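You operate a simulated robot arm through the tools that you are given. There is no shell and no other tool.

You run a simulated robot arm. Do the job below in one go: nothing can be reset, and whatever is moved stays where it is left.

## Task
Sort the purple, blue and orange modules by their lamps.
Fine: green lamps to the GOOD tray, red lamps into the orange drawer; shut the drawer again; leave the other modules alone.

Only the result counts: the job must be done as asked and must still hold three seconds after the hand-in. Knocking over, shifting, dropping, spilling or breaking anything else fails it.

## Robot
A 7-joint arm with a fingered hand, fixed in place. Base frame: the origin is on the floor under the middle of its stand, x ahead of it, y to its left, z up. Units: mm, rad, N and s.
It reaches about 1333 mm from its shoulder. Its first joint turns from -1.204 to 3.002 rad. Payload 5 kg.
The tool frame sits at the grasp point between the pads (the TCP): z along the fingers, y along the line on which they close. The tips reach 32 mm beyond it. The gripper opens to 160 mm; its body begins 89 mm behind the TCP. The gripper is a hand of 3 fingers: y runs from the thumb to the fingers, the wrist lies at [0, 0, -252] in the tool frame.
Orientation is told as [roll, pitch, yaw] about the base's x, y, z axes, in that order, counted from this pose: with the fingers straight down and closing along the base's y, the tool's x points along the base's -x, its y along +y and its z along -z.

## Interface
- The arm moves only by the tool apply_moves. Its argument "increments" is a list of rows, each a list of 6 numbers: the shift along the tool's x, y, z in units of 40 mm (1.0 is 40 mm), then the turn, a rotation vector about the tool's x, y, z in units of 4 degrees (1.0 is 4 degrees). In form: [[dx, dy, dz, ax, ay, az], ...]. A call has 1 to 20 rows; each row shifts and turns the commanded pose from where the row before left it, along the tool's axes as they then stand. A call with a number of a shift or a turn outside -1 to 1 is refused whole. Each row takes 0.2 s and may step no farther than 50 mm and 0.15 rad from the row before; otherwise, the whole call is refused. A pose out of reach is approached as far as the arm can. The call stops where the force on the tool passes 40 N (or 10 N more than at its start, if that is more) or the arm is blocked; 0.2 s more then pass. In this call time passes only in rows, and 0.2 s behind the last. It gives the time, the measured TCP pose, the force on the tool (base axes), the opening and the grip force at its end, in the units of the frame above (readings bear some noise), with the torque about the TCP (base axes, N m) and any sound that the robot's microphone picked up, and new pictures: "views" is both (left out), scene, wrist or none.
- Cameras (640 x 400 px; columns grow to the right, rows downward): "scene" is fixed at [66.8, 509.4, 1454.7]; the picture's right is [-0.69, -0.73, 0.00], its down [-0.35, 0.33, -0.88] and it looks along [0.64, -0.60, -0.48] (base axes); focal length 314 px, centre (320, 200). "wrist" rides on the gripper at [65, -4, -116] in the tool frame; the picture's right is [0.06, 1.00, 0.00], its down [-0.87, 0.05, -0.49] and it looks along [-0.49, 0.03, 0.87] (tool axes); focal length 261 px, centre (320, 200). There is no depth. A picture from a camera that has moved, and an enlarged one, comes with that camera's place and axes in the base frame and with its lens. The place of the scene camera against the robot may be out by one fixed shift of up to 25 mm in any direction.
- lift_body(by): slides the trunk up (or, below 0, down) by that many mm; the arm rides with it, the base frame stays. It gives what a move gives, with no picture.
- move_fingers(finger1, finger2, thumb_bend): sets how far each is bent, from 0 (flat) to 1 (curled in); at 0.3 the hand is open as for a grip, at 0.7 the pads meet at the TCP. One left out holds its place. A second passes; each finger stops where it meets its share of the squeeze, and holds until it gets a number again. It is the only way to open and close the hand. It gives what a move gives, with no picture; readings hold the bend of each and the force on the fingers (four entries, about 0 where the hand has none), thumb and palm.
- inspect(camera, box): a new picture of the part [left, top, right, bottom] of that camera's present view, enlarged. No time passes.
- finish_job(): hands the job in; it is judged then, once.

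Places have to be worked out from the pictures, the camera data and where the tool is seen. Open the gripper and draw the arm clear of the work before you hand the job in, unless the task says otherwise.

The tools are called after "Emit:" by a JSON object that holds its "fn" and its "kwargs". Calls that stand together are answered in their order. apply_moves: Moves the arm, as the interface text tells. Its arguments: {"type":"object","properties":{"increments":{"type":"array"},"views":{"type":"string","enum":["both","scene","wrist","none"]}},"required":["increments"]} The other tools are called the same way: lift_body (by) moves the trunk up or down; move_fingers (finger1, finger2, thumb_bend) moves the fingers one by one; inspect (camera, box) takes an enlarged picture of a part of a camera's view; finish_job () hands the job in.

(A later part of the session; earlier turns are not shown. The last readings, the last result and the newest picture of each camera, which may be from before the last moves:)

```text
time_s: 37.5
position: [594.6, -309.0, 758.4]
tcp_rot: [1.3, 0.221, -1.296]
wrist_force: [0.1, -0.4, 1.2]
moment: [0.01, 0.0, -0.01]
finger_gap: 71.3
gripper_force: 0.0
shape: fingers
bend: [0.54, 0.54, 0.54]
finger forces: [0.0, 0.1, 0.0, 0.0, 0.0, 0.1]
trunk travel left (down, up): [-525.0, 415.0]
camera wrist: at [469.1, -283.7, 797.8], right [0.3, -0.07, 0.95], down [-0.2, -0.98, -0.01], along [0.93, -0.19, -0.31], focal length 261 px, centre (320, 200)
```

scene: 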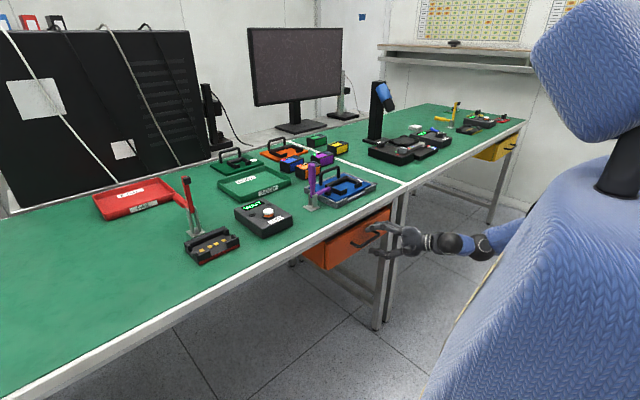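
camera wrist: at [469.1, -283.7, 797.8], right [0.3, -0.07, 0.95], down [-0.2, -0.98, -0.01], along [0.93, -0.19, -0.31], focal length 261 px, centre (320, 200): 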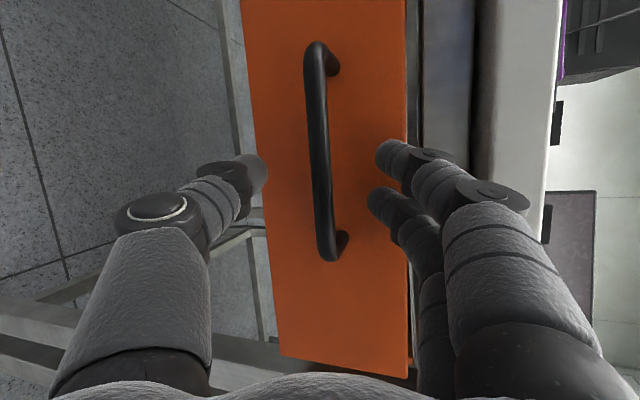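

The bar is centred between thumb and fingers, ~19 mm ahead of the TCP. I close the hand on it.

Emit:
{"fn": "move_fingers", "kwargs": {"finger1": 0.8, "finger2": 0.8, "thumb_bend": 0.8}}

Emit:
{"fn": "inspect", "kwargs": {"camera": "wrist", "box": [160, 0, 560, 280]}}

```text
time_s: 38.5
position: [593.5, -308.4, 757.0]
tcp_rot: [1.298, 0.219, -1.297]
wrist_force: [3.2, 6.5, -1.2]
moment: [-0.04, 0.05, 0.15]
finger_gap: 14.8
gripper_force: 23.2
shape: fingers
bend: [0.73, 0.71, 0.71]
finger forces: [10.0, 12.0, 0.0, 0.0, 23.7, 0.0]
trunk travel left (down, up): [-525.0, 415.0]
```

```text
1.43 times, centred on (360, 140) of wrist
camera zoom: at [469.1, -283.2, 797.7], right [0.3, -0.07, 0.95], down [-0.2, -0.98, -0.01], along [0.93, -0.19, -0.31], focal length 372 px, centre (263, 286)
```

zoom: 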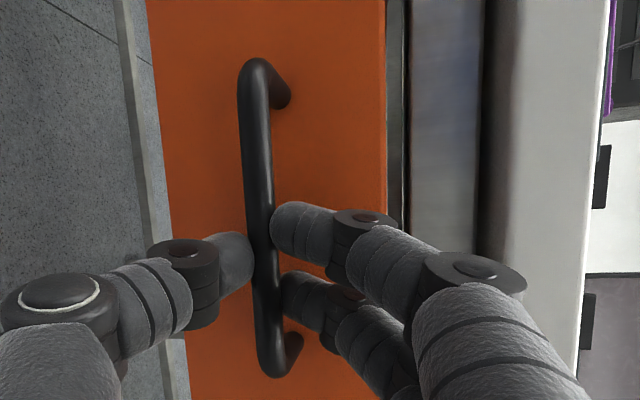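

The handle is held with ~23 N. But pulling back at this trunk height would run into the elbow's fold limit, so I release, back off 45 mm, and raise the trunk by 150 mm first.

Emit:
{"fn": "move_fingers", "kwargs": {"finger1": 0.54, "finger2": 0.54, "thumb_bend": 0.54}}

Emit:
{"fn": "apply_moves", "kwargs": {"increments": [[0, 0, -0.4, 0, 0, 0], [0, 0, -0.4, 0, 0, 0], [0, 0, -0.4, 0, 0, 0]], "views": "wrist"}}

```text
time_s: 39.5
position: [593.0, -308.0, 757.3]
tcp_rot: [1.301, 0.22, -1.296]
wrist_force: [0.6, -1.8, -0.3]
moment: [0.0, 0.0, 0.01]
finger_gap: 70.7
gripper_force: 0.0
shape: fingers
bend: [0.54, 0.54, 0.54]
finger forces: [0.0, 0.1, 0.0, 0.0, 0.0, 0.0]
trunk travel left (down, up): [-525.0, 415.0]
```

```text
time_s: 40.3
position: [548.8, -324.5, 770.1]
tcp_rot: [1.3, 0.221, -1.297]
wrist_force: [-0.2, -0.4, 0.0]
moment: [-0.01, -0.01, 0.0]
finger_gap: 70.4
gripper_force: 0.1
shape: fingers
bend: [0.54, 0.54, 0.54]
finger forces: [0.1, 0.0, 0.1, 0.0, 0.1, 0.0]
trunk travel left (down, up): [-525.0, 415.0]
camera wrist: at [425.0, -298.5, 809.2], right [0.3, -0.07, 0.95], down [-0.2, -0.98, -0.01], along [0.93, -0.19, -0.31], focal length 261 px, centre (320, 200)
```

wrist: 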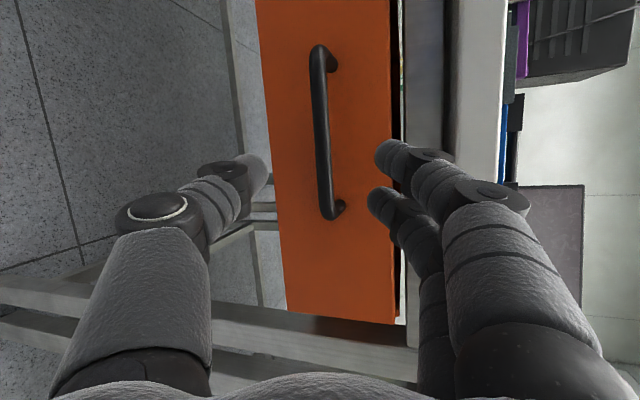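

The hand is clear of the bar. I raise the trunk by 150 mm and lower the arm by the same amount.

Emit:
{"fn": "lift_body", "kwargs": {"by": 150}}

Emit:
{"fn": "apply_moves", "kwargs": {"increments": [[-0.2, -0.87, 0.24, 0, 0, 0], [-0.2, -0.87, 0.24, 0, 0, 0], [-0.2, -0.87, 0.24, 0, 0, 0], [-0.2, -0.87, 0.24, 0, 0, 0]], "views": "both"}}

```text
time_s: 42.0
position: [550.2, -324.0, 918.3]
tcp_rot: [1.3, 0.22, -1.297]
wrist_force: [0.2, -0.6, -1.0]
moment: [-0.01, 0.0, 0.02]
finger_gap: 70.4
gripper_force: 0.0
shape: fingers
bend: [0.54, 0.54, 0.54]
finger forces: [0.0, 0.0, 0.1, 0.1, 0.0, 0.0]
trunk travel left (down, up): [-675.0, 265.0]
```

```text
time_s: 43.0
position: [552.6, -322.8, 772.2]
tcp_rot: [1.301, 0.22, -1.297]
wrist_force: [0.1, 1.0, -0.7]
moment: [0.03, 0.0, 0.0]
finger_gap: 70.8
gripper_force: 0.1
shape: fingers
bend: [0.54, 0.54, 0.54]
finger forces: [0.0, 0.0, 0.1, 0.0, 0.0, 0.0]
trunk travel left (down, up): [-675.0, 265.0]
camera wrist: at [427.7, -297.5, 812.9], right [0.3, -0.07, 0.95], down [-0.2, -0.98, -0.01], along [0.93, -0.19, -0.31], focal length 261 px, centre (320, 200)
```

scene: 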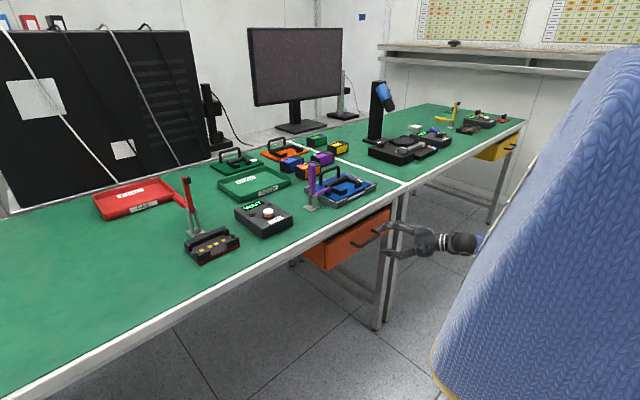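
wrist: 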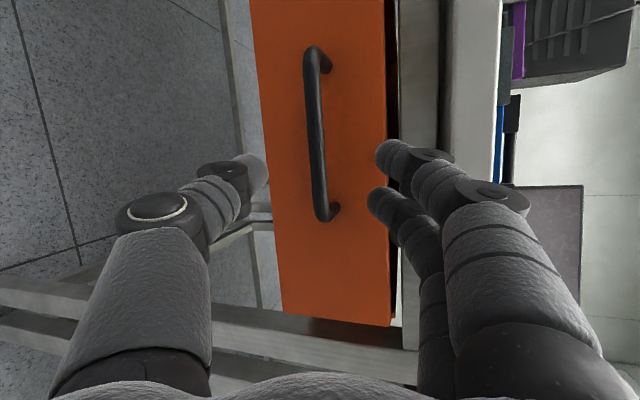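

All reachable with the higher trunk. I approach the bar again by 46 mm and close the hand.

Emit:
{"fn": "apply_moves", "kwargs": {"increments": [[0, 0, 0.39, 0, 0, 0], [0, 0, 0.39, 0, 0, 0], [0, -0.03, 0.39, 0, 0, 0]], "views": "none"}}

Emit:
{"fn": "move_fingers", "kwargs": {"finger1": 0.8, "finger2": 0.8, "thumb_bend": 0.8}}

```text
time_s: 43.9
position: [593.8, -308.5, 757.0]
tcp_rot: [1.299, 0.219, -1.296]
wrist_force: [0.7, 1.4, 0.0]
moment: [0.0, 0.01, 0.01]
finger_gap: 70.6
gripper_force: 0.1
shape: fingers
bend: [0.54, 0.54, 0.54]
finger forces: [0.0, 0.1, 0.1, 0.0, 0.1, 0.1]
trunk travel left (down, up): [-675.0, 265.0]
```

```text
time_s: 44.9
position: [593.9, -308.0, 758.2]
tcp_rot: [1.299, 0.22, -1.295]
wrist_force: [3.2, 5.1, -0.2]
moment: [-0.09, 0.01, 0.16]
finger_gap: 14.0
gripper_force: 22.8
shape: fingers
bend: [0.73, 0.71, 0.71]
finger forces: [9.5, 12.1, 0.0, 0.0, 23.4, 0.0]
trunk travel left (down, up): [-675.0, 265.0]
```

Gripped again with ~23 N. Now I pull the drawer along -x by 60 mm and watch the force.

Emit:
{"fn": "apply_moves", "kwargs": {"increments": [[0.132, -0.156, -0.456, 0, 0, 0], [0.132, -0.156, -0.456, 0, 0, 0], [0.132, -0.156, -0.456, 0, 0, 0]], "views": "both"}}

```text
time_s: 45.6
position: [530.8, -306.9, 757.9]
tcp_rot: [1.301, 0.221, -1.297]
wrist_force: [-1.4, 7.3, 1.6]
moment: [0.01, -0.03, 0.19]
finger_gap: 14.0
gripper_force: 23.7
shape: fingers
bend: [0.73, 0.71, 0.71]
finger forces: [11.7, 11.7, 0.0, 0.1, 23.5, 0.0]
trunk travel left (down, up): [-675.0, 265.0]
camera wrist: at [406.1, -282.3, 797.7], right [0.3, -0.07, 0.95], down [-0.2, -0.98, -0.01], along [0.93, -0.19, -0.31], focal length 261 px, centre (320, 200)
```

scene: 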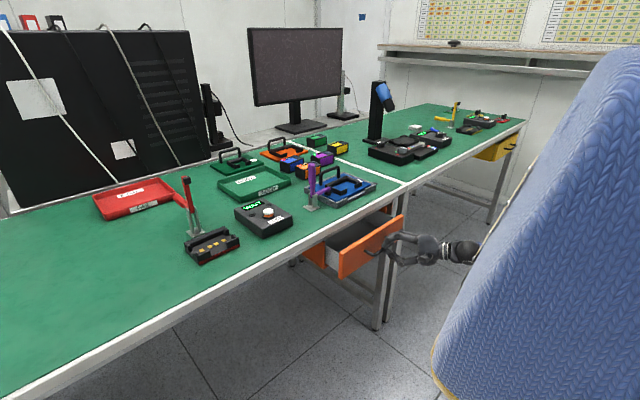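
wrist: 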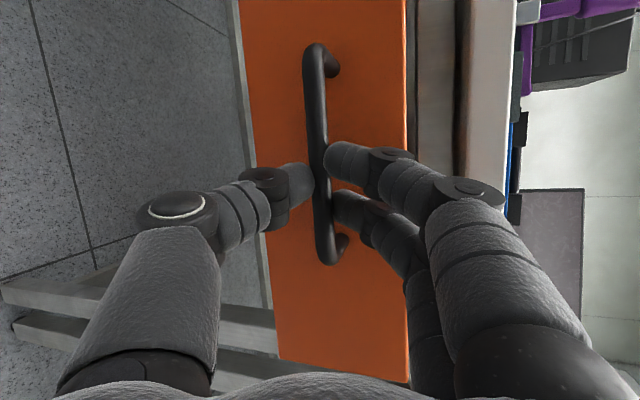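

The drawer slides open (63 mm so far) with little force. I continue pulling.

Emit:
{"fn": "apply_moves", "kwargs": {"increments": [[0.132, -0.156, -0.456, 0, 0, 0], [0.132, -0.156, -0.456, 0, 0, 0], [0.132, -0.156, -0.456, 0, 0, 0], [0.132, -0.156, -0.456, 0, 0, 0]], "views": "scene"}}

```text
time_s: 46.6
position: [450.9, -307.9, 759.1]
tcp_rot: [1.299, 0.219, -1.298]
wrist_force: [-1.0, 4.4, -7.5]
moment: [-0.05, 0.18, 0.19]
finger_gap: 14.0
gripper_force: 22.5
shape: fingers
bend: [0.74, 0.71, 0.71]
finger forces: [7.9, 10.0, 0.0, 0.0, 26.7, 0.0]
trunk travel left (down, up): [-675.0, 265.0]
```

scene: 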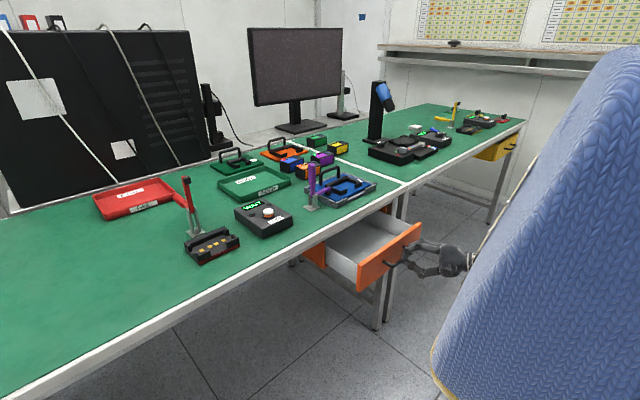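

143 mm open and moving easily. I keep pulling, with a trace of downward correction.

Emit:
{"fn": "apply_moves", "kwargs": {"increments": [[0.13, -0.166, -0.453, 0, 0, 0], [0.13, -0.166, -0.453, 0, 0, 0], [0.13, -0.166, -0.453, 0, 0, 0]], "views": "scene"}}

```text
time_s: 47.5
position: [392.0, -306.6, 757.6]
tcp_rot: [1.299, 0.221, -1.298]
wrist_force: [-1.1, 11.4, 5.5]
moment: [0.09, -0.11, 0.34]
finger_gap: 13.8
gripper_force: 23.8
shape: fingers
bend: [0.74, 0.71, 0.71]
finger forces: [14.0, 12.2, 0.1, 0.0, 20.6, 0.0]
trunk travel left (down, up): [-675.0, 265.0]
```

scene: 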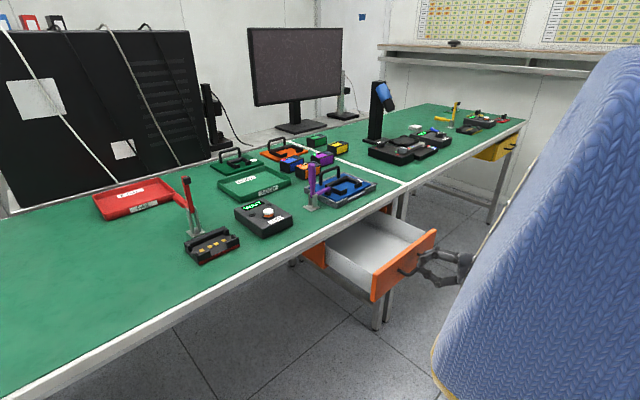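

202 mm open. Two more rows for extra room.

Emit:
{"fn": "apply_moves", "kwargs": {"increments": [[0.132, -0.156, -0.456, 0, 0, 0], [0.132, -0.156, -0.456, 0, 0, 0]], "views": "both"}}

```text
time_s: 48.0
position: [351.0, -307.7, 757.7]
tcp_rot: [1.298, 0.219, -1.297]
wrist_force: [0.2, 12.3, 1.8]
moment: [0.06, 0.03, 0.36]
finger_gap: 13.5
gripper_force: 22.9
shape: fingers
bend: [0.74, 0.71, 0.71]
finger forces: [12.5, 11.2, 0.0, 0.1, 22.1, 0.0]
trunk travel left (down, up): [-675.0, 265.0]
camera wrist: at [227.0, -282.7, 798.3], right [0.3, -0.07, 0.95], down [-0.2, -0.98, -0.01], along [0.93, -0.19, -0.31], focal length 261 px, centre (320, 200)
```

scene: 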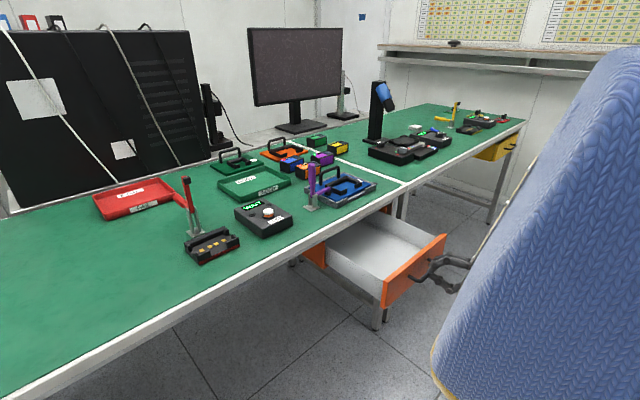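
wrist: 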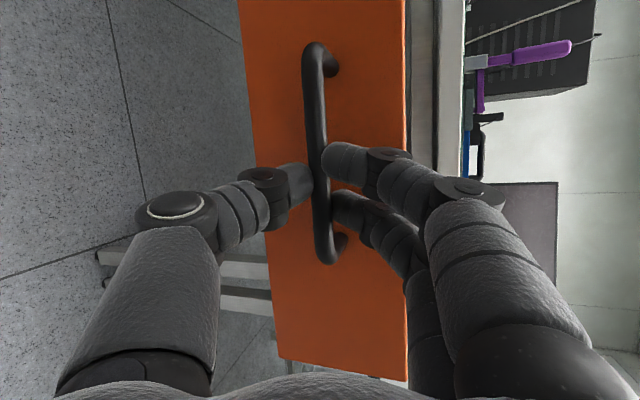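

The drawer is open by 243 mm (front now at x≈405). I release the handle and back off 32 mm so the fingertips clear the bar.

Emit:
{"fn": "move_fingers", "kwargs": {"finger1": 0.54, "finger2": 0.54, "thumb_bend": 0.54}}

Emit:
{"fn": "apply_moves", "kwargs": {"increments": [[0, 0, -0.4, 0, 0, 0], [0, 0, -0.4, 0, 0, 0]], "views": "both"}}

```text
time_s: 49.0
position: [351.7, -308.5, 758.3]
tcp_rot: [1.3, 0.219, -1.297]
wrist_force: [0.4, -0.2, 0.4]
moment: [0.01, 0.01, 0.01]
finger_gap: 70.4
gripper_force: 0.0
shape: fingers
bend: [0.54, 0.54, 0.54]
finger forces: [0.0, 0.0, 0.1, 0.0, 0.1, 0.1]
trunk travel left (down, up): [-675.0, 265.0]
```

```text
time_s: 49.6
position: [324.5, -317.9, 765.0]
tcp_rot: [1.295, 0.224, -1.299]
wrist_force: [0.4, 0.1, -0.3]
moment: [0.0, -0.04, 0.04]
finger_gap: 70.6
gripper_force: 0.0
shape: fingers
bend: [0.54, 0.54, 0.54]
finger forces: [0.0, 0.1, 0.0, 0.0, 0.0, 0.0]
trunk travel left (down, up): [-675.0, 265.0]
camera wrist: at [199.3, -292.7, 806.0], right [0.3, -0.07, 0.95], down [-0.2, -0.98, -0.01], along [0.93, -0.19, -0.31], focal length 261 px, centre (320, 200)
```

scene: 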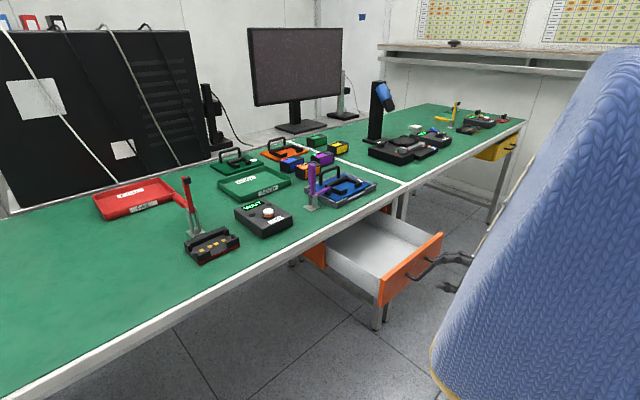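
wrist: 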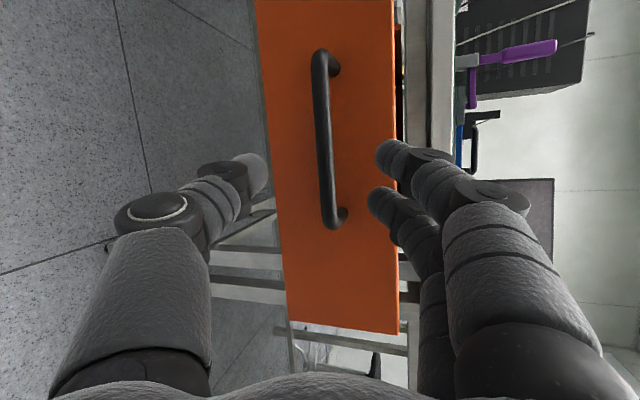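

The tips are clear of the bar. I raise the trunk by 150 mm (hand goes straight up, clear of the handle), then move forward over the drawer.

Emit:
{"fn": "lift_body", "kwargs": {"by": 150}}

Emit:
{"fn": "apply_moves", "kwargs": {"increments": [[-0.22, 0.26, 0.76, 0, 0, 0], [-0.22, 0.26, 0.76, 0, 0, 0], [-0.22, 0.26, 0.76, 0, 0, 0], [-0.22, 0.26, 0.76, 0, 0, 0]], "views": "both"}}

```text
time_s: 51.4
position: [322.3, -316.4, 917.3]
tcp_rot: [1.301, 0.219, -1.296]
wrist_force: [0.5, -1.0, 1.1]
moment: [0.0, -0.02, -0.01]
finger_gap: 70.8
gripper_force: 0.0
shape: fingers
bend: [0.54, 0.54, 0.54]
finger forces: [0.0, 0.0, 0.1, 0.0, 0.1, 0.1]
trunk travel left (down, up): [-825.0, 115.0]
```

```text
time_s: 52.4
position: [457.9, -316.6, 918.2]
tcp_rot: [1.299, 0.222, -1.298]
wrist_force: [-0.4, -0.7, -0.1]
moment: [-0.01, 0.01, 0.01]
finger_gap: 71.0
gripper_force: 0.0
shape: fingers
bend: [0.54, 0.54, 0.54]
finger forces: [0.0, 0.0, 0.0, 0.0, 0.0, 0.1]
trunk travel left (down, up): [-825.0, 115.0]
camera wrist: at [332.5, -291.1, 959.3], right [0.3, -0.07, 0.95], down [-0.2, -0.98, -0.01], along [0.93, -0.19, -0.31], focal length 261 px, centre (320, 200)
```

scene: 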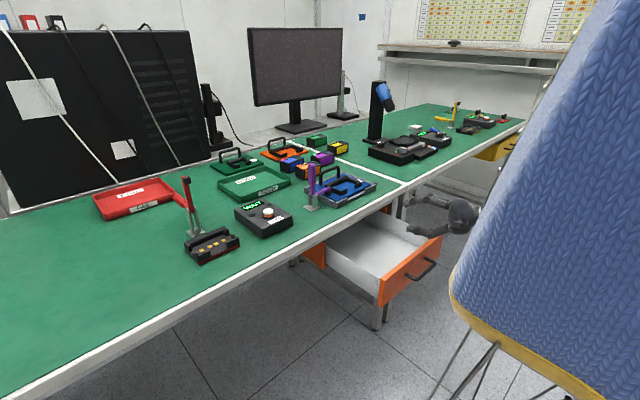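
wrist: 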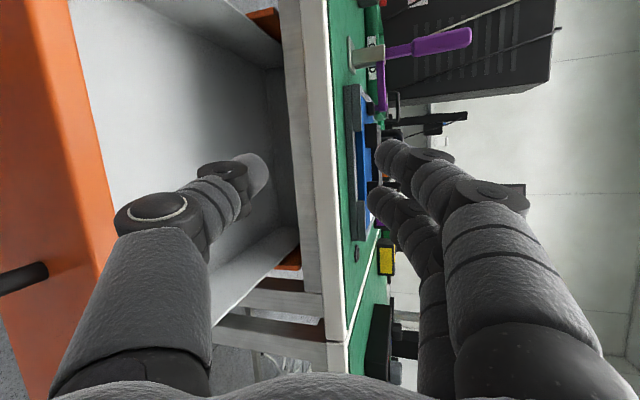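

The hand is above the open drawer at (458,-317,918). I now pitch the fingers back down toward vertical.

Emit:
{"fn": "apply_moves", "kwargs": {"increments": [[0, 0, 0, 1, 0, 0], [0, 0, 0, 1, 0, 0], [0, 0, 0, 1, 0, 0], [0, 0, 0, 1, 0, 0], [0, 0, 0, 1, 0, 0], [0, 0, 0, 1, 0, 0], [0, 0, 0, 1, 0, 0], [0, 0, 0, 1, 0, 0]], "views": "scene"}}

```text
time_s: 54.2
position: [456.4, -315.0, 916.3]
tcp_rot: [0.737, 0.22, -1.3]
wrist_force: [0.1, 0.3, 0.1]
moment: [0.0, -0.02, 0.0]
finger_gap: 70.4
gripper_force: 0.0
shape: fingers
bend: [0.54, 0.54, 0.54]
finger forces: [0.0, 0.0, 0.0, 0.1, 0.0, 0.0]
trunk travel left (down, up): [-825.0, 115.0]
```

scene: 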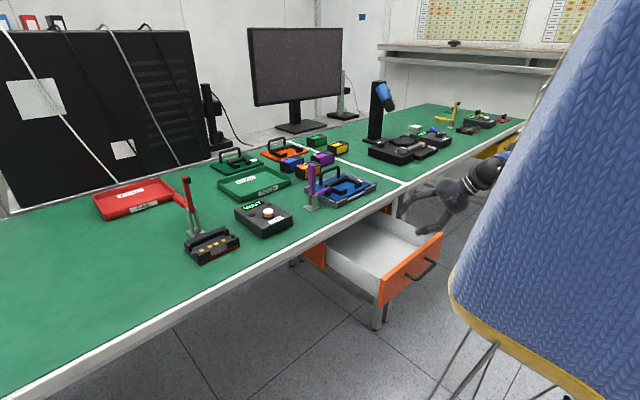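

Works fine. I complete the pitch-down (roll→0), then remove the remaining pitch and yaw offsets for a straight-down hand with yaw -90°.

Emit:
{"fn": "apply_moves", "kwargs": {"increments": [[0, 0, 0, 1, 0, 0], [0, 0, 0, 1, 0, 0], [0, 0, 0, 1, 0, 0], [0, 0, 0, 1, 0, 0], [0, 0, 0, 1, 0, 0], [0, 0, 0, 1, 0, 0], [0, 0, 0, 1, 0, 0], [0, 0, 0, 1, 0, 0], [0, 0, 0, 1, 0, 0], [0, 0, 0, 1, 0, 0], [0, 0, 0, 0.55, 0, 0]], "views": "none"}}

Emit:
{"fn": "apply_moves", "kwargs": {"increments": [[0, 0, 0, 0, -0.8, 0], [0, 0, 0, 0, -0.8, 0], [0, 0, 0, 0, -0.8, 0], [0, 0, 0, 0, -0.75, 0], [0, 0, 0, 0, 0, 0.97], [0, 0, 0, 0, 0, 0.97], [0, 0, 0, 0, 0, 0.97], [0, 0, 0, 0, 0, 0.97]], "views": "both"}}

```text
time_s: 56.6
position: [455.6, -315.9, 915.2]
tcp_rot: [0.001, 0.219, -1.296]
wrist_force: [-0.6, 0.2, 0.5]
moment: [0.0, 0.05, 0.01]
finger_gap: 70.9
gripper_force: 0.1
shape: fingers
bend: [0.54, 0.54, 0.54]
finger forces: [0.0, 0.0, 0.0, 0.0, 0.1, 0.0]
trunk travel left (down, up): [-825.0, 115.0]
```

```text
time_s: 58.4
position: [457.6, -316.9, 916.1]
tcp_rot: [0.003, 0.002, -1.568]
wrist_force: [0.1, -0.9, -0.1]
moment: [0.04, -0.04, 0.03]
finger_gap: 70.9
gripper_force: 0.0
shape: fingers
bend: [0.54, 0.54, 0.54]
finger forces: [0.1, 0.1, 0.0, 0.0, 0.0, 0.1]
trunk travel left (down, up): [-825.0, 115.0]
camera wrist: at [450.5, -251.8, 1031.6], right [1.0, 0.06, 0.0], down [0.05, -0.87, 0.49], along [0.03, -0.49, -0.87], focal length 261 px, centre (320, 200)
```

scene: 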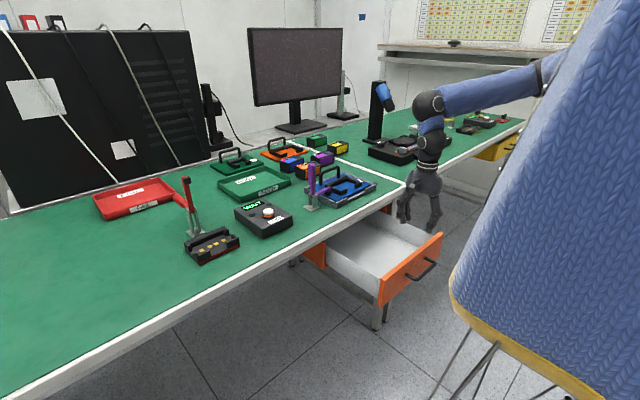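
wrist: 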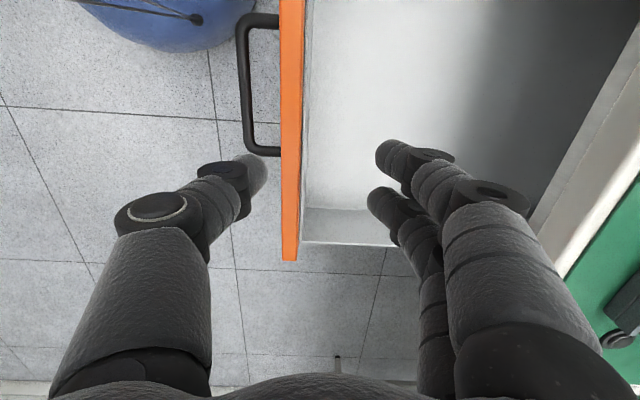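

The hand is straight down at (458,-317,916). The drawer interior floor is at z≈704, x≈440…645, y≈-450…-135. I now go up and forward over the table towards the orange module (~(998,-325)), high enough to clear the fixtures.

Emit:
{"fn": "apply_moves", "kwargs": {"increments": [[0, 0, -0.85, 0, 0, 0], [0, 0, -0.85, 0, 0, 0], [0, 0, -0.85, 0, 0, 0], [0, 0.95, -0.43, 0, 0, 0], [0, 0.95, -0.43, 0, 0, 0], [0, 0.95, -0.43, 0, 0, 0], [0, 0.95, -0.43, 0, 0, 0], [0, 0.95, -0.43, 0, 0, 0], [0, 0.95, -0.43, 0, 0, 0], [0, 0.95, -0.43, 0, 0, 0], [0, 0.95, -0.43, 0, 0, 0], [0, 0.95, -0.43, 0, 0, 0], [0, 0.95, -0.43, 0, 0, 0]], "views": "both"}}

```text
time_s: 61.2
position: [836.8, -316.1, 1193.9]
tcp_rot: [0.004, 0.0, -1.569]
wrist_force: [0.8, 0.4, -0.4]
moment: [-0.03, 0.05, 0.01]
finger_gap: 70.9
gripper_force: 0.1
shape: fingers
bend: [0.54, 0.54, 0.54]
finger forces: [0.0, 0.1, 0.0, 0.1, 0.1, 0.0]
trunk travel left (down, up): [-825.0, 115.0]
camera wrist: at [831.9, -251.2, 1308.9], right [1.0, 0.06, 0.0], down [0.05, -0.87, 0.49], along [0.03, -0.49, -0.87], focal length 261 px, centre (320, 200)
```

scene: 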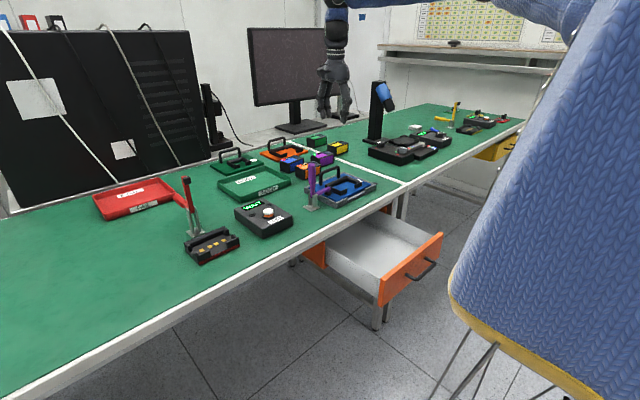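
wrist: 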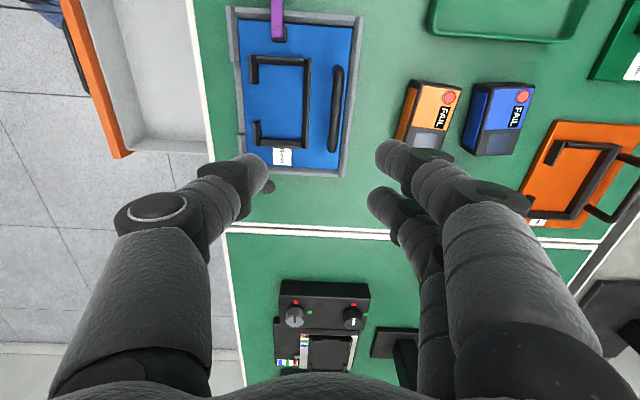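

Orange and blue are in view. I enlarge this view to measure their edges.

Emit:
{"fn": "inspect", "kwargs": {"camera": "wrist", "box": [380, 60, 560, 172]}}

```text
3.56 times, centred on (470, 116) of wrist
camera zoom: at [831.9, -251.2, 1308.9], right [1.0, 0.06, 0.0], down [0.05, -0.87, 0.49], along [0.03, -0.49, -0.87], focal length 927 px, centre (-213, 499)
```

zoom: 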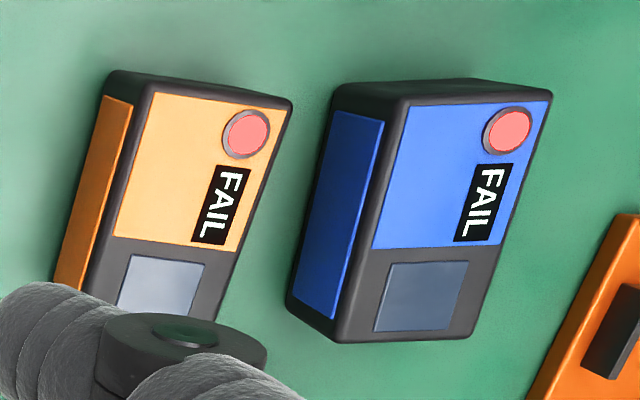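

Measured: orange centre ≈(994.5,-328), turned ≈-3°, ends at y≈-280…-377; blue centre ≈(1099,-322), turned ≈+5°. The gap between them is ~47 mm. I go directly above orange with yaw -93°.

Emit:
{"fn": "apply_moves", "kwargs": {"increments": [[-0.075, 0.98, 0, 0, 0, 0.19], [-0.075, 0.98, 0, 0, 0, 0.19], [-0.075, 0.98, 0, 0, 0, 0.19], [-0.075, 0.98, 0, 0, 0, 0.19]], "views": "both"}}

Emit:
{"fn": "move_fingers", "kwargs": {"finger1": 0.515, "finger2": 0.515, "thumb_bend": 0.515}}

```text
time_s: 62.2
position: [996.2, -329.8, 1188.9]
tcp_rot: [0.002, 0.001, -1.624]
wrist_force: [0.0, -0.2, -0.2]
moment: [-0.01, 0.05, 0.0]
finger_gap: 71.0
gripper_force: 0.0
shape: fingers
bend: [0.54, 0.54, 0.54]
finger forces: [0.0, 0.0, 0.1, 0.0, 0.0, 0.0]
trunk travel left (down, up): [-825.0, 115.0]
camera wrist: at [994.2, -264.0, 1304.5], right [1.0, 0.01, 0.0], down [0.01, -0.87, 0.49], along [0.01, -0.49, -0.87], focal length 261 px, centre (320, 200)
```

scene: 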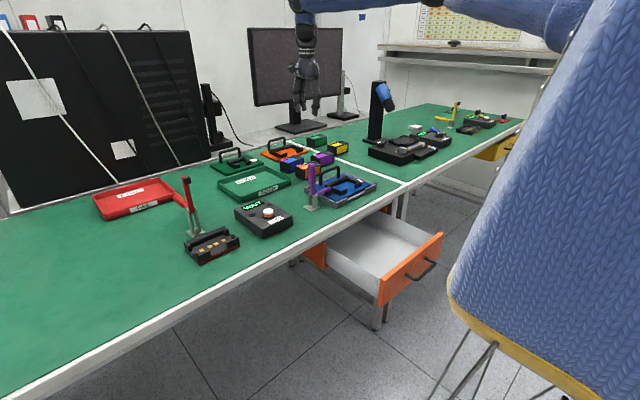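
wrist: 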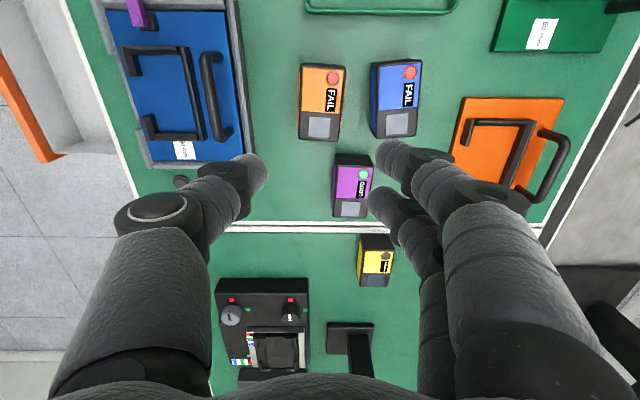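

```text
time_s: 63.2
position: [994.3, -328.5, 1188.8]
tcp_rot: [0.003, 0.002, -1.621]
wrist_force: [-0.6, 0.6, -0.1]
moment: [0.01, -0.01, 0.02]
finger_gap: 82.6
gripper_force: 0.1
shape: fingers
bend: [0.51, 0.51, 0.51]
finger forces: [0.0, 0.0, 0.1, 0.0, 0.0, 0.1]
trunk travel left (down, up): [-825.0, 115.0]
```

I'm over orange. I enlarge the view to re-measure all three modules from here.

Emit:
{"fn": "inspect", "kwargs": {"camera": "wrist", "box": [270, 40, 450, 230]}}

```text
2.11 times, centred on (360, 135) of wrist
camera zoom: at [992.3, -264.4, 1305.9], right [1.0, 0.01, 0.0], down [0.01, -0.87, 0.49], along [0.01, -0.49, -0.87], focal length 549 px, centre (236, 337)
```

zoom: 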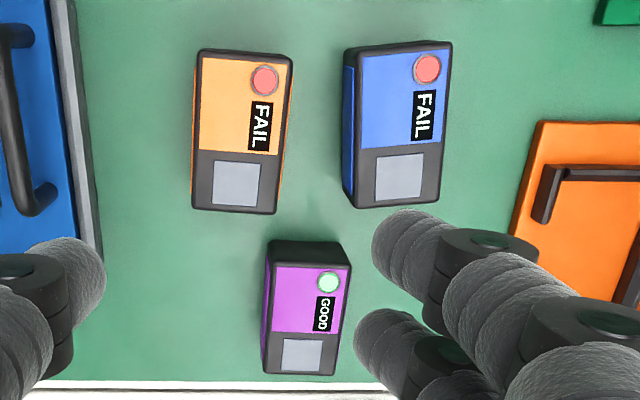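

Re-measured: orange centre ≈(997,-327), yaw ≈-4°. A tiny trim, then I descend vertically with the trunk by 200 mm (to z≈989, above the module tops).

Emit:
{"fn": "apply_moves", "kwargs": {"increments": [[0.03, 0.03, 0, 0, 0, 0.27]], "views": "none"}}

Emit:
{"fn": "lift_body", "kwargs": {"by": -200}}

Emit:
{"fn": "inspect", "kwargs": {"camera": "wrist", "box": [160, 0, 480, 200]}}

```text
time_s: 63.6
position: [993.0, -329.0, 1190.4]
tcp_rot: [0.003, 0.002, -1.641]
wrist_force: [-0.2, -0.4, 0.0]
moment: [-0.01, -0.01, 0.03]
finger_gap: 82.2
gripper_force: 0.1
shape: fingers
bend: [0.51, 0.51, 0.51]
finger forces: [0.0, 0.1, 0.0, 0.1, 0.0, 0.1]
trunk travel left (down, up): [-825.0, 115.0]
```

```text
time_s: 65.8
position: [994.0, -329.7, 992.8]
tcp_rot: [0.004, 0.001, -1.64]
wrist_force: [0.0, 0.6, -0.6]
moment: [0.0, 0.0, -0.02]
finger_gap: 82.5
gripper_force: 0.1
shape: fingers
bend: [0.51, 0.51, 0.51]
finger forces: [0.0, 0.1, 0.0, 0.0, 0.1, 0.0]
trunk travel left (down, up): [-625.0, 315.0]
```

```text
2.00 times, centred on (320, 100) of wrist
camera zoom: at [993.5, -264.3, 1106.9], right [1.0, -0.01, 0.0], down [-0.01, -0.87, 0.49], along [0.0, -0.49, -0.87], focal length 521 px, centre (320, 400)
```

zoom: 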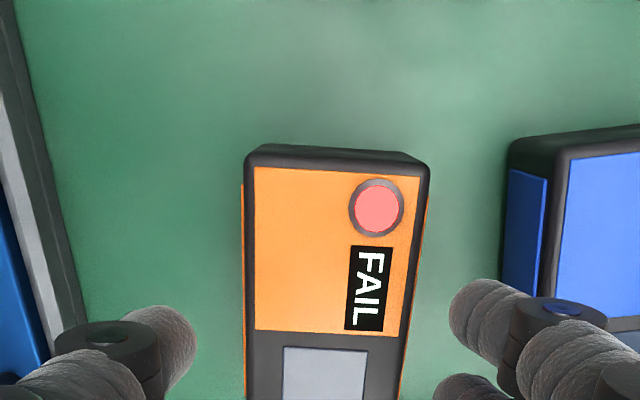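

The module sits 3 mm toward +x of the hand's centre, with ~7 mm tip clearance. I open slightly more, shift +3 mm in x, and go down 70 mm in small steps.

Emit:
{"fn": "move_fingers", "kwargs": {"finger1": 0.495, "finger2": 0.495, "thumb_bend": 0.495}}

Emit:
{"fn": "apply_moves", "kwargs": {"increments": [[0.05, 0.08, 0, 0, 0, 0], [0, 0, 0.5, 0, 0, 0], [0, 0, 0.4, 0, 0, 0]], "views": "wrist"}}

```text
time_s: 66.8
position: [995.0, -330.2, 989.8]
tcp_rot: [0.002, 0.001, -1.641]
wrist_force: [-0.2, -0.1, 0.6]
moment: [-0.01, -0.03, -0.03]
finger_gap: 90.6
gripper_force: 0.1
shape: fingers
bend: [0.49, 0.49, 0.49]
finger forces: [0.0, 0.1, 0.0, 0.0, 0.0, 0.1]
trunk travel left (down, up): [-625.0, 315.0]
```

```text
time_s: 67.6
position: [999.1, -328.0, 955.4]
tcp_rot: [0.004, 0.001, -1.641]
wrist_force: [-0.5, -0.3, 0.7]
moment: [0.01, 0.01, -0.03]
finger_gap: 90.7
gripper_force: 0.2
shape: fingers
bend: [0.49, 0.49, 0.49]
finger forces: [0.1, 0.0, 0.1, 0.0, 0.1, 0.0]
trunk travel left (down, up): [-625.0, 315.0]
camera wrist: at [997.6, -263.1, 1069.5], right [1.0, -0.01, 0.0], down [-0.01, -0.87, 0.49], along [0.0, -0.49, -0.87], focal length 261 px, centre (320, 200)
```

wrist: 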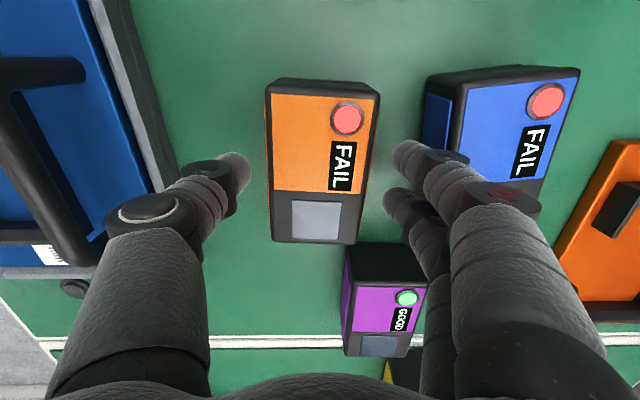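

Everything is aligned: module between thumb and fingers with clearance to blue. I go down the last ~33 mm.

Emit:
{"fn": "apply_moves", "kwargs": {"increments": [[0, 0, 0.4, 0, 0, 0], [0, 0, 0.45, 0, 0, 0]], "views": "wrist"}}

```text
time_s: 68.2
position: [997.6, -325.6, 920.2]
tcp_rot: [0.006, 0.0, -1.641]
wrist_force: [1.2, -0.8, 3.2]
moment: [0.0, 0.13, 0.06]
finger_gap: 90.5
gripper_force: 2.0
shape: fingers
bend: [0.49, 0.49, 0.49]
finger forces: [0.0, 0.1, 0.0, 0.1, 3.2, 0.0]
trunk travel left (down, up): [-625.0, 315.0]
camera wrist: at [997.5, -261.7, 1036.3], right [1.0, -0.01, 0.0], down [-0.01, -0.87, 0.49], along [0.0, -0.49, -0.87], focal length 261 px, centre (320, 200)
```

wrist: 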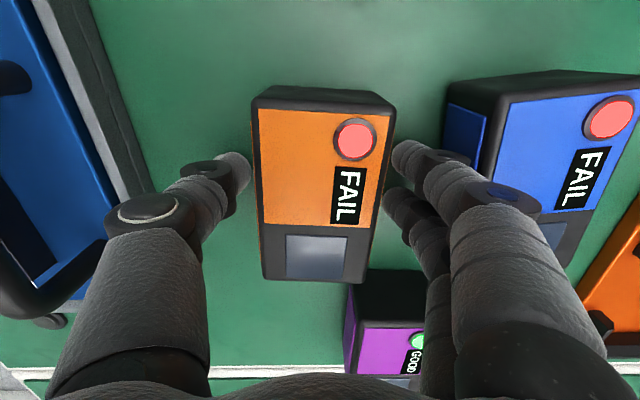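

The thumb tip touches the table lightly (3 N upward). I raise 5 mm and close the fingers on the module.

Emit:
{"fn": "apply_moves", "kwargs": {"increments": [[0, 0, -0.13, 0, 0, 0]], "views": "none"}}

Emit:
{"fn": "move_fingers", "kwargs": {"finger1": 0.75, "finger2": 0.75, "thumb_bend": 0.75}}

Emit:
{"fn": "inspect", "kwargs": {"camera": "wrist", "box": [0, 0, 640, 400]}}

```text
time_s: 68.6
position: [999.4, -326.0, 923.7]
tcp_rot: [0.006, 0.002, -1.641]
wrist_force: [-0.7, 0.0, -0.8]
moment: [0.0, -0.01, 0.02]
finger_gap: 90.9
gripper_force: 0.0
shape: fingers
bend: [0.49, 0.49, 0.49]
finger forces: [0.1, 0.0, 0.1, 0.0, 0.0, 0.1]
trunk travel left (down, up): [-625.0, 315.0]
```

```text
time_s: 69.6
position: [999.2, -326.7, 924.0]
tcp_rot: [0.002, 0.002, -1.641]
wrist_force: [-1.1, -0.1, 0.5]
moment: [0.01, -0.01, 0.01]
finger_gap: 62.5
gripper_force: 29.9
shape: fingers
bend: [0.57, 0.57, 0.64]
finger forces: [15.0, 14.9, 0.0, 0.1, 29.9, 0.0]
trunk travel left (down, up): [-625.0, 315.0]
```

```text
1.00 times, centred on (320, 200) of wrist (not enlarged: the box is as wide or as high as the picture)
camera zoom: at [998.5, -262.2, 1040.0], right [1.0, -0.01, 0.0], down [-0.01, -0.87, 0.49], along [0.0, -0.49, -0.87], focal length 261 px, centre (320, 200)
```

zoom: 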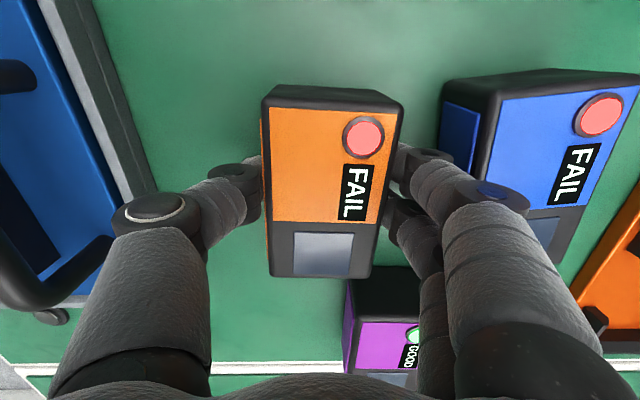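

Gripped firmly (30 N). I lift straight up with the trunk by 150 mm and check the hold.

Emit:
{"fn": "lift_body", "kwargs": {"by": 150}}

Emit:
{"fn": "inspect", "kwargs": {"camera": "scene", "box": [220, 60, 400, 200]}}

Emit:
{"fn": "inspect", "kwargs": {"camera": "wrist", "box": [0, 0, 640, 400]}}

```text
time_s: 71.3
position: [999.6, -328.0, 1074.7]
tcp_rot: [0.004, 0.002, -1.641]
wrist_force: [0.2, 1.2, -1.7]
moment: [0.01, 0.03, -0.01]
finger_gap: 62.5
gripper_force: 29.5
shape: fingers
bend: [0.57, 0.57, 0.64]
finger forces: [15.0, 14.9, 0.0, 0.1, 29.8, 0.1]
trunk travel left (down, up): [-775.0, 165.0]
```

```text
2.86 times, centred on (310, 130) of scene
camera zoom: at [66.8, 509.4, 1454.7], right [-0.69, -0.73, 0.0], down [-0.35, 0.33, -0.88], along [0.64, -0.6, -0.48], focal length 897 px, centre (349, 400)
```

zoom: 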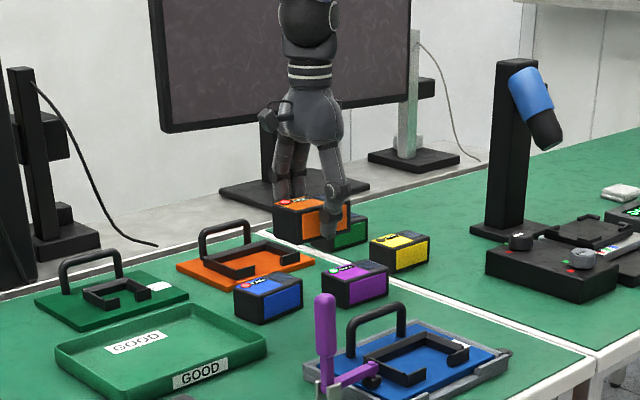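

```text
1.00 times, centred on (320, 200) of wrist (not enlarged: the box is as wide or as high as the picture)
camera zoom: at [998.7, -262.4, 1189.6], right [1.0, -0.01, 0.0], down [-0.01, -0.87, 0.49], along [0.0, -0.49, -0.87], focal length 261 px, centre (320, 200)
```

zoom: 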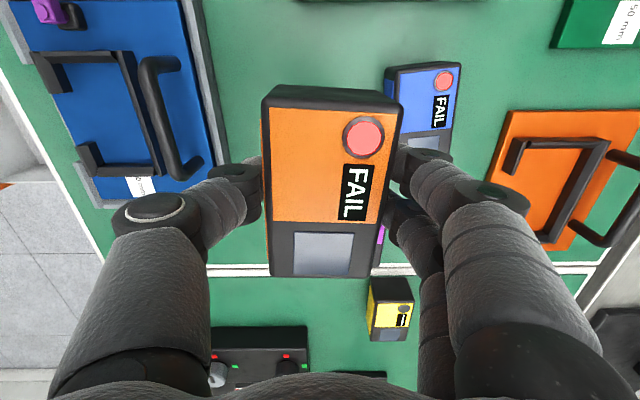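

Orange is held securely, and blue and purple stayed put. I raise another 50 mm and carry it back over the drawer to about (540,-370).

Emit:
{"fn": "lift_body", "kwargs": {"by": 50}}

Emit:
{"fn": "apply_moves", "kwargs": {"increments": [[-0.15, -0.95, 0, 0, 0, -0.08], [-0.15, -0.95, 0, 0, 0, -0.08], [-0.15, -0.95, 0, 0, 0, -0.08], [-0.14, -0.95, 0, 0, 0, -0.08], [-0.13, -0.95, 0, 0, 0, -0.08], [-0.12, -0.95, 0, 0, 0, -0.08], [-0.11, -0.95, 0, 0, 0, -0.08], [-0.1, -0.95, 0, 0, 0, -0.08], [-0.1, -0.95, 0, 0, 0, -0.08], [-0.1, -0.95, 0, 0, 0, -0.08], [-0.09, -0.95, 0, 0, 0, -0.08], [-0.09, -0.95, 0, 0, 0, -0.08]], "views": "both"}}

```text
time_s: 72.2
position: [999.3, -327.8, 1123.6]
tcp_rot: [0.003, 0.001, -1.639]
wrist_force: [0.5, 0.2, -2.6]
moment: [-0.03, 0.03, 0.0]
finger_gap: 62.3
gripper_force: 29.9
shape: fingers
bend: [0.57, 0.57, 0.64]
finger forces: [14.9, 14.9, 0.0, 0.0, 29.9, 0.1]
trunk travel left (down, up): [-825.0, 115.0]
```

```text
time_s: 74.8
position: [536.8, -368.9, 1121.5]
tcp_rot: [0.005, 0.001, -1.573]
wrist_force: [0.4, -0.9, -2.1]
moment: [0.01, 0.0, 0.0]
finger_gap: 62.1
gripper_force: 29.4
shape: fingers
bend: [0.57, 0.56, 0.64]
finger forces: [14.8, 14.7, 0.0, 0.0, 29.5, 0.0]
trunk travel left (down, up): [-825.0, 115.0]
camera wrist: at [532.5, -303.0, 1238.1], right [1.0, 0.06, 0.01], down [0.05, -0.87, 0.49], along [0.03, -0.49, -0.87], focal length 261 px, centre (320, 200)
```

scene: 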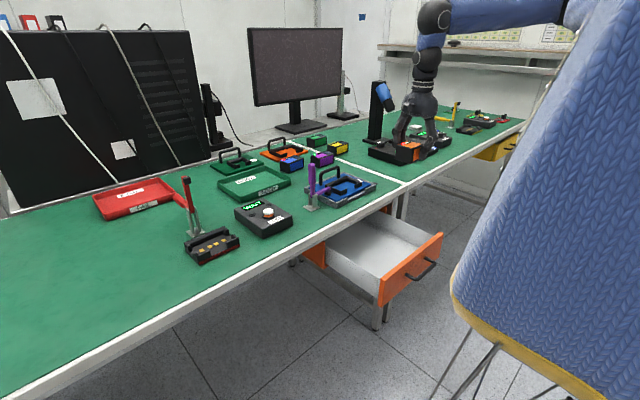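
wrist: 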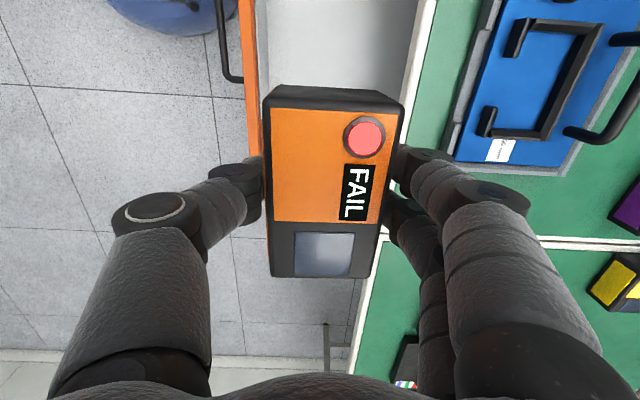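

The drawer opening spans x≈441…652; the module hangs well inside it. I shift +5 mm in x and lower by 200 mm with the arm.

Emit:
{"fn": "apply_moves", "kwargs": {"increments": [[0, 0.12, 0.8, 0, 0, 0], [0, 0, 0.85, 0, 0, 0], [0, 0, 0.85, 0, 0, 0], [0, 0, 0.85, 0, 0, 0], [0, 0, 0.85, 0, 0, 0], [0, 0, 0.85, 0, 0, 0]], "views": "both"}}

```text
time_s: 76.2
position: [547.6, -367.0, 919.3]
tcp_rot: [0.002, 0.0, -1.574]
wrist_force: [0.7, -0.2, -2.5]
moment: [-0.03, 0.0, 0.02]
finger_gap: 62.2
gripper_force: 29.6
shape: fingers
bend: [0.56, 0.56, 0.64]
finger forces: [14.7, 14.7, 0.0, 0.0, 29.3, 0.0]
trunk travel left (down, up): [-825.0, 115.0]
camera wrist: at [542.0, -302.1, 1035.1], right [1.0, 0.06, 0.0], down [0.05, -0.87, 0.49], along [0.03, -0.49, -0.87], focal length 261 px, centre (320, 200)
```

scene: 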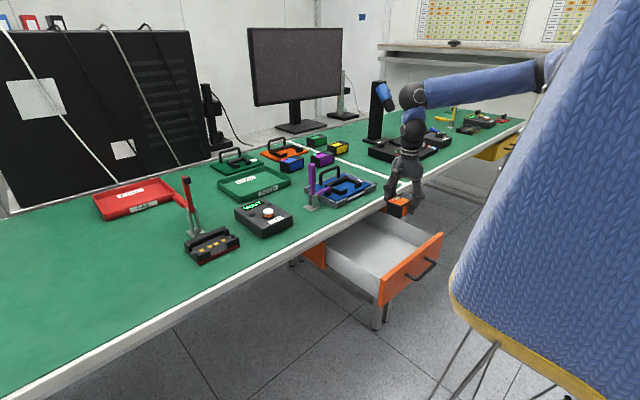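
wrist: 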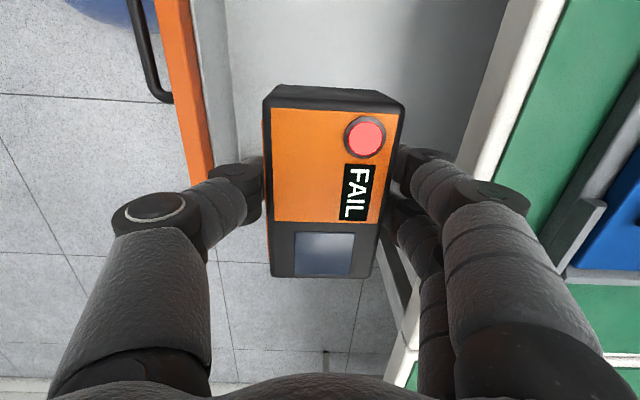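

I nudge 12 mm toward +y for margin to the drawer's right wall, then lower with the trunk by 140 mm.

Emit:
{"fn": "apply_moves", "kwargs": {"increments": [[0.3, -0.05, 0, 0, 0, 0]], "views": "none"}}

Emit:
{"fn": "lift_body", "kwargs": {"by": -80}}

Emit:
{"fn": "inspect", "kwargs": {"camera": "wrist", "box": [0, 0, 640, 400]}}

Emit:
{"fn": "inspect", "kwargs": {"camera": "scene", "box": [300, 160, 480, 310]}}

```text
time_s: 76.6
position: [546.2, -353.5, 920.0]
tcp_rot: [0.004, 0.001, -1.573]
wrist_force: [-0.3, 0.5, -2.3]
moment: [-0.02, 0.04, -0.04]
finger_gap: 62.2
gripper_force: 29.3
shape: fingers
bend: [0.56, 0.56, 0.64]
finger forces: [14.7, 14.6, 0.0, 0.0, 29.4, 0.0]
trunk travel left (down, up): [-825.0, 115.0]
```

```text
time_s: 77.8
position: [546.2, -353.2, 840.6]
tcp_rot: [0.004, 0.002, -1.575]
wrist_force: [0.4, 1.0, -1.0]
moment: [-0.05, 0.0, -0.04]
finger_gap: 62.2
gripper_force: 29.4
shape: fingers
bend: [0.56, 0.56, 0.64]
finger forces: [14.7, 14.7, 0.0, 0.0, 29.4, 0.0]
trunk travel left (down, up): [-745.0, 195.0]
```

```text
1.00 times, centred on (320, 200) of wrist (not enlarged: the box is as wide or as high as the picture)
camera zoom: at [539.7, -288.6, 956.3], right [1.0, 0.06, 0.0], down [0.05, -0.87, 0.49], along [0.03, -0.49, -0.87], focal length 261 px, centre (320, 200)
```

zoom: 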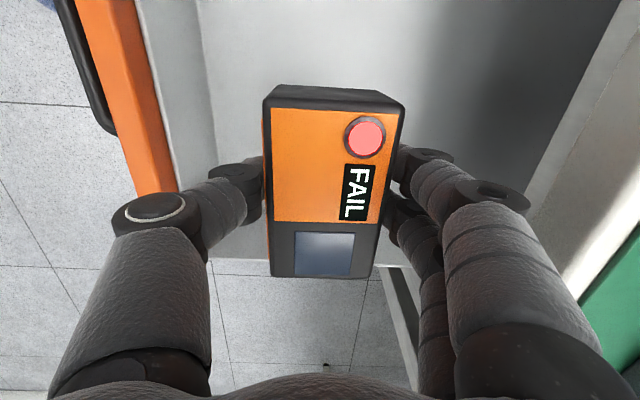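

```text
2.67 times, centred on (390, 235) of scene
camera zoom: at [66.8, 509.4, 1454.7], right [-0.69, -0.73, 0.0], down [-0.35, 0.33, -0.88], along [0.64, -0.6, -0.48], focal length 838 px, centre (133, 107)
```

zoom: 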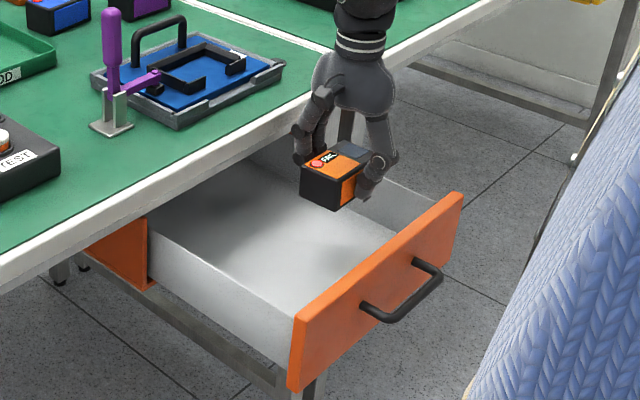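

The module is over the drawer with margin on all sides. I lower another 60 mm with the trunk, then the last bit with force-sensing steps.

Emit:
{"fn": "lift_body", "kwargs": {"by": -60}}

Emit:
{"fn": "apply_moves", "kwargs": {"increments": [[0, 0, 0.25, 0, 0, 0], [0, 0, 0.25, 0, 0, 0]], "views": "both"}}

```text
time_s: 78.8
position: [544.4, -353.7, 779.6]
tcp_rot: [0.006, 0.002, -1.574]
wrist_force: [0.0, -1.0, -2.7]
moment: [-0.03, -0.03, 0.0]
finger_gap: 62.3
gripper_force: 29.9
shape: fingers
bend: [0.56, 0.56, 0.64]
finger forces: [14.7, 14.6, 0.0, 0.1, 29.3, 0.0]
trunk travel left (down, up): [-685.0, 255.0]
```

```text
time_s: 79.4
position: [545.1, -353.3, 759.3]
tcp_rot: [0.005, 0.001, -1.575]
wrist_force: [-0.2, 0.3, -2.9]
moment: [0.03, -0.01, 0.02]
finger_gap: 62.2
gripper_force: 29.4
shape: fingers
bend: [0.56, 0.56, 0.64]
finger forces: [14.6, 14.7, 0.0, 0.0, 29.2, 0.1]
trunk travel left (down, up): [-685.0, 255.0]
camera wrist: at [540.0, -288.6, 876.4], right [1.0, 0.06, 0.0], down [0.05, -0.87, 0.49], along [0.03, -0.49, -0.87], focal length 261 px, centre (320, 200)
```

scene: 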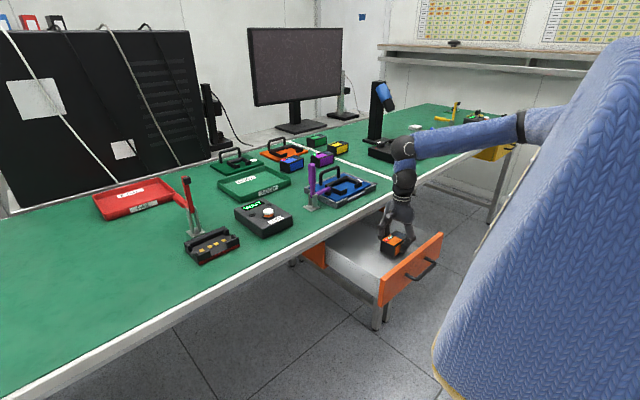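
wrist: 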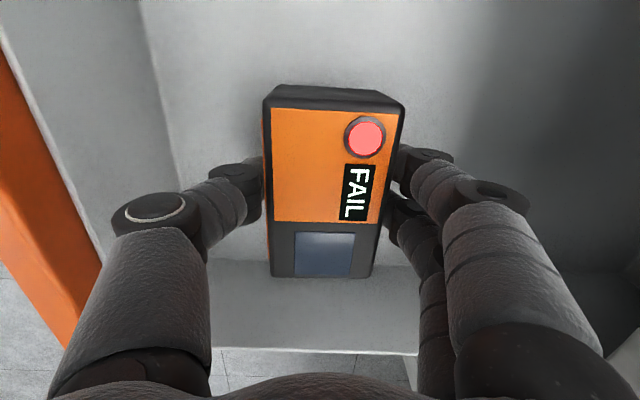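

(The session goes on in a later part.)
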